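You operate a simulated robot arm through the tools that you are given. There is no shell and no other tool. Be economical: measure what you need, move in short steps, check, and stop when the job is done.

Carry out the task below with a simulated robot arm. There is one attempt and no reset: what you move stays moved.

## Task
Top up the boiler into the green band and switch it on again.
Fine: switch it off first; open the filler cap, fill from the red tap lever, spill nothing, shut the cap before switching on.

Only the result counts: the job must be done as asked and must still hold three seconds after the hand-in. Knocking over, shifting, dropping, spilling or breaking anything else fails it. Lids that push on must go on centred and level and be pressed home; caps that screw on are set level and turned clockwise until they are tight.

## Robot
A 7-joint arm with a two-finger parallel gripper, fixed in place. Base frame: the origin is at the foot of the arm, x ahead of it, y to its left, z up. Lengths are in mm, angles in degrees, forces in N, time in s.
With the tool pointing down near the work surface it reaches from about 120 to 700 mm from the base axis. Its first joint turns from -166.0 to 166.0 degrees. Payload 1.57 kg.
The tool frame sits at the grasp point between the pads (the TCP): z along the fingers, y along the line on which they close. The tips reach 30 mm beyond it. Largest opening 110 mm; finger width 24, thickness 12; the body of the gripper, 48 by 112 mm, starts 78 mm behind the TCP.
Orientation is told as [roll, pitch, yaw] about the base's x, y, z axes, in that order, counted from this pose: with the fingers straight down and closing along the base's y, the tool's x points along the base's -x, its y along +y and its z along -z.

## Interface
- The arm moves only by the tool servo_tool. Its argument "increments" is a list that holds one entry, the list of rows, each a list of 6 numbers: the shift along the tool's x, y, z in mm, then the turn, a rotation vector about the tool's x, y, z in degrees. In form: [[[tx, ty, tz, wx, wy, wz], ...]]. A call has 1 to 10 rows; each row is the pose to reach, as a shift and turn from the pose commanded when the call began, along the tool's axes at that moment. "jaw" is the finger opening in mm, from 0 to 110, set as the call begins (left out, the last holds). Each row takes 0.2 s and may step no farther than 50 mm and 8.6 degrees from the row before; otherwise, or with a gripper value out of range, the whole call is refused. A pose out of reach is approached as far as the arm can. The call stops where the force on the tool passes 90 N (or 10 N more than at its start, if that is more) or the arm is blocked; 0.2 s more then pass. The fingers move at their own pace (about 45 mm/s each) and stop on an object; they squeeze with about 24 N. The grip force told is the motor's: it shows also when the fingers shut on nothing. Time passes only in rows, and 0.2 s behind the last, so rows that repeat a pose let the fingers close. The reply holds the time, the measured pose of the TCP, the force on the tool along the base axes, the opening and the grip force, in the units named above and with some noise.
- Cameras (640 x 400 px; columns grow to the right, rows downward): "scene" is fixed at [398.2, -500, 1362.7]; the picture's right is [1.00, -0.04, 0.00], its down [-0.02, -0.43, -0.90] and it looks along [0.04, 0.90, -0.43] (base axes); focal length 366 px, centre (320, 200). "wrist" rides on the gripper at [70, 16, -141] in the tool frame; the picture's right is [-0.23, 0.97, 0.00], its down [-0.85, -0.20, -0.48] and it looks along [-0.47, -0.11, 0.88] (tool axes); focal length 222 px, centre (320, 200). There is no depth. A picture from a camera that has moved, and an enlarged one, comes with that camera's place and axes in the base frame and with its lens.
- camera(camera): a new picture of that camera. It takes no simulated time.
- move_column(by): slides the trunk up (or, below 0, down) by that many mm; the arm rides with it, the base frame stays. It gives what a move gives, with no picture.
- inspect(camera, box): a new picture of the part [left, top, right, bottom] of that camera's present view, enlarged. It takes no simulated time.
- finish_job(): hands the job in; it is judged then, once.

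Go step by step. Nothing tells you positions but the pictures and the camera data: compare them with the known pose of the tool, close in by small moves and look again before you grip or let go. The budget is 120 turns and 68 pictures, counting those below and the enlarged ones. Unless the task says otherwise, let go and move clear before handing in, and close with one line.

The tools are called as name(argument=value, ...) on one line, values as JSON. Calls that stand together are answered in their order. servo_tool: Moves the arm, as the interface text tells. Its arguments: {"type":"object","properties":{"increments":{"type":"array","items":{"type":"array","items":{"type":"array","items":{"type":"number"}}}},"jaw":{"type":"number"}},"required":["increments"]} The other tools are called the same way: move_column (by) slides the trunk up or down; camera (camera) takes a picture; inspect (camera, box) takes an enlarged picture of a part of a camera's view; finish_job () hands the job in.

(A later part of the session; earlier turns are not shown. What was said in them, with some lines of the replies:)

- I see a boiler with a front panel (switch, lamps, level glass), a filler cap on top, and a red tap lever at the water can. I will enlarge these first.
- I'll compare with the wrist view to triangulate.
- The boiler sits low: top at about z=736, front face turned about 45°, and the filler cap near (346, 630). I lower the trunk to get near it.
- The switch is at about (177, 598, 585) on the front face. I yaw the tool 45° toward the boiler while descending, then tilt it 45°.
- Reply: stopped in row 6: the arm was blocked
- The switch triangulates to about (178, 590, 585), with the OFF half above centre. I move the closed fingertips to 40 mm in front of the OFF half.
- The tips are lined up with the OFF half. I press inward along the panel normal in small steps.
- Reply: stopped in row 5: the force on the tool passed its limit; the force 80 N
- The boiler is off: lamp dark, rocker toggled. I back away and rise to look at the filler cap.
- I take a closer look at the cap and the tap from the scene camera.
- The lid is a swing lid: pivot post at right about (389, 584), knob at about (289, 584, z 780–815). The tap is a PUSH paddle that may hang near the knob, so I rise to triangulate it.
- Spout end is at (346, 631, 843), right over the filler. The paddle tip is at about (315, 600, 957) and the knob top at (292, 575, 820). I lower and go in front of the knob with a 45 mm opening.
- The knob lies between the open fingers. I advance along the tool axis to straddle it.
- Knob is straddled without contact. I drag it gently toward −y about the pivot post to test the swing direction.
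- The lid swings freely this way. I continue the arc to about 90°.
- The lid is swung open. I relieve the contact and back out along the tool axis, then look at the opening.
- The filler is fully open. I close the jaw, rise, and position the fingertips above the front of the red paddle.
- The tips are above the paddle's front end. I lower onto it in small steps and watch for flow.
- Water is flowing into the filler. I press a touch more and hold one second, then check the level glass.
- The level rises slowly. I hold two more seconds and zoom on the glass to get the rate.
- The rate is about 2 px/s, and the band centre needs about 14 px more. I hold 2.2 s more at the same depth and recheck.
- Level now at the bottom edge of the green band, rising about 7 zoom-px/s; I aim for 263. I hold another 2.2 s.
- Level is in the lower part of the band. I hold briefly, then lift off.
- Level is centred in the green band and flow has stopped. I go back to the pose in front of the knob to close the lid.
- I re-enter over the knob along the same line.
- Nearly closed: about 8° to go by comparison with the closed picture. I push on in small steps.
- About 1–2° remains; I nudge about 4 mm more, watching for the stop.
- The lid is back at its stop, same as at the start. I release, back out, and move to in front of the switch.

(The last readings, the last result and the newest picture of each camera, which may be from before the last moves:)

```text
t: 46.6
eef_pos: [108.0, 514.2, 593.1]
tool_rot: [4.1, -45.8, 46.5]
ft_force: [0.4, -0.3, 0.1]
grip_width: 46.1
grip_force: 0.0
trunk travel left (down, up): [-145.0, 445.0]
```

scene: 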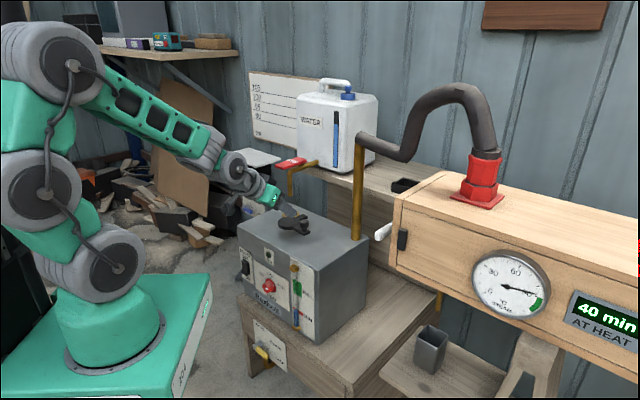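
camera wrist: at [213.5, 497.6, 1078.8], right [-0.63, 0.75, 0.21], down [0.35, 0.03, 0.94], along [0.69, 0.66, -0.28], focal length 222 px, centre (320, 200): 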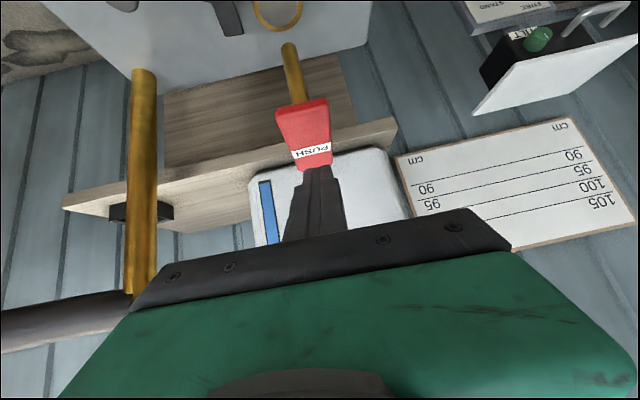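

The lid is fully shut. I close the jaw and move to 40 mm in front of the ON half.

servo_tool(increments=[[[0, 0, 0, 0, 0, 0], [0, 0, 0, 0, 0, 0], [0, 0, 0, 0, 0, 0], [-14.5, -1.3, 15, 0, 0, 0], [-29, -2.7, 29.8, 0, 0, 0]]], jaw=0)

camera(camera="wrist")

inspect(camera="scene", box=[185, 215, 305, 290])

```text
t: 47.8
eef_pos: [137.6, 545.7, 592.3]
tool_rot: [4.1, -45.6, 46.4]
ft_force: [0.6, 0.3, 0.2]
grip_width: 0.0
grip_force: 21.6
trunk travel left (down, up): [-145.0, 445.0]
```

```text
24 pictures are left
camera wrist: at [29.7, 440.3, 643.4], right [-0.63, 0.75, 0.21], down [0.35, 0.03, 0.94], along [0.69, 0.66, -0.28], focal length 222 px, centre (320, 200)
```

wrist: 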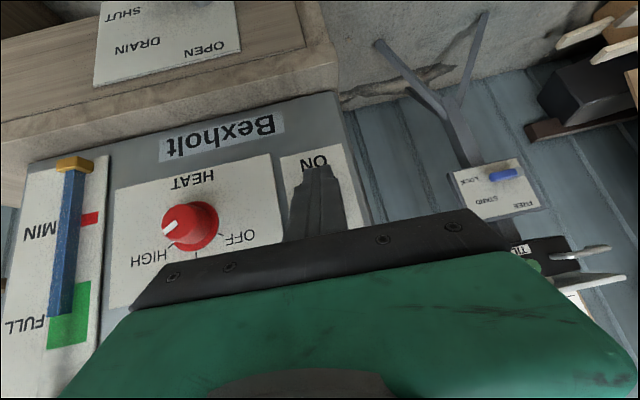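

```text
5.33 times, centred on (245, 252) of scene
camera zoom: at [398.2, -500.0, 1362.7], right [1.0, -0.04, 0.0], down [-0.02, -0.43, -0.9], along [0.04, 0.9, -0.43], focal length 1950 px, centre (720, -80)
```

zoom: 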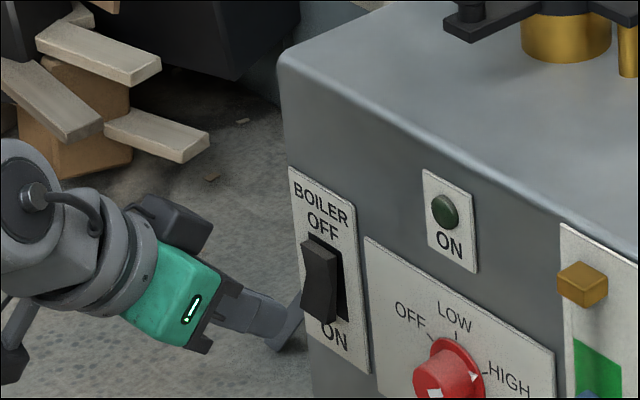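

The tips are aligned with the lower half, slightly low; I raise 6 mm and press inward.

servo_tool(increments=[[[-4.3, 0.3, -4.2, 0, 0, 0], [-18.2, -1.1, 10.1, 0, 0, 0], [-23.8, -1.7, 15.8, 0, 0, 0], [-28, -2.1, 20.1, 0, 0, 0], [-32.2, -2.5, 24.4, 0, 0, 0], [-35, -2.8, 27.3, 0, 0, 0]]])

inspect(camera="scene", box=[185, 215, 305, 290])

```text
t: 48.8
eef_pos: [152.8, 562.8, 590.7]
tool_rot: [3.3, -44.3, 47.6]
ft_force: [-34.2, -25.0, 8.3]
grip_width: 0.0
grip_force: 21.3
trunk travel left (down, up): [-145.0, 445.0]
stopped in row 5: the force on the tool passed its limit (the readings are from after the stop); the commanded pose is now the measured one
```

```text
5.33 times, centred on (245, 252) of scene
camera zoom: at [398.2, -500.0, 1362.7], right [1.0, -0.04, 0.0], down [-0.02, -0.43, -0.9], along [0.04, 0.9, -0.43], focal length 1950 px, centre (720, -80)
```

zoom: 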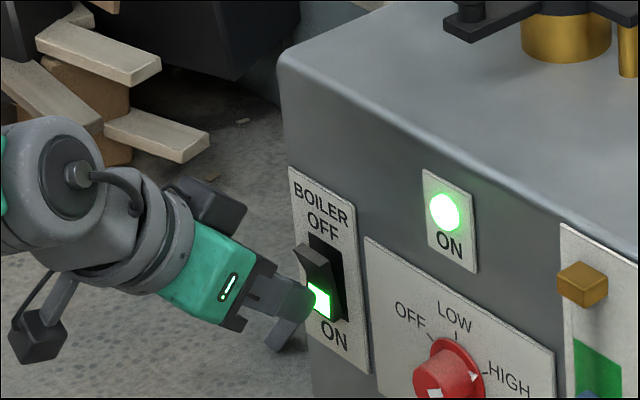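

The boiler is on and the lamp is lit. I back off slightly downward, clear of the rocker, and do a final check.

servo_tool(increments=[[[10.5, 0.7, -4.5, 0, 0, 0], [26.6, 1.7, -15.9, 0, 0, 0], [47.5, 3.8, -37.3, 0, 0, 0], [61, 5, -51, 0, 0, 0]]])

camera(camera="scene")

inspect(camera="scene", box=[225, 190, 345, 340])

```text
t: 49.8
eef_pos: [100.8, 507.4, 586.8]
tool_rot: [3.4, -44.6, 47.0]
ft_force: [0.4, -0.4, -0.4]
grip_width: 0.0
grip_force: 21.3
trunk travel left (down, up): [-145.0, 445.0]
```

```text
21 pictures are left
```

scene: 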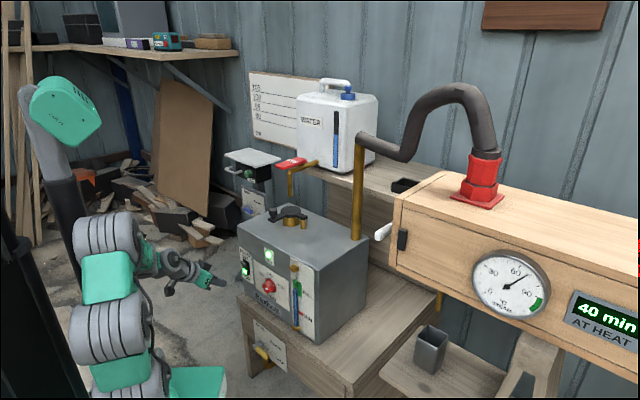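

```text
2.67 times, centred on (285, 265) of scene
camera zoom: at [398.2, -500.0, 1362.7], right [1.0, -0.04, 0.0], down [-0.02, -0.43, -0.9], along [0.04, 0.9, -0.43], focal length 975 px, centre (413, 27)
```

zoom: 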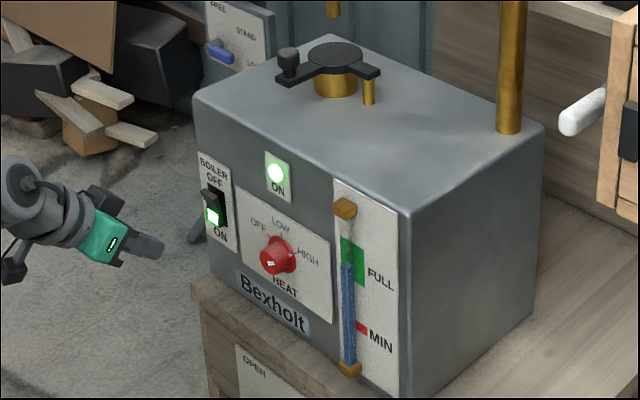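

The level is mid green, the lid is shut, the boiler is on, nothing has spilled and the arm is clear. I hand in.

finish_job()

```text
The job is handed in.
```

The boiler was switched off, filled from the red tap to the middle of the green band with nothing spilled, capped, and switched back on with its lamp lit; the job is handed in.
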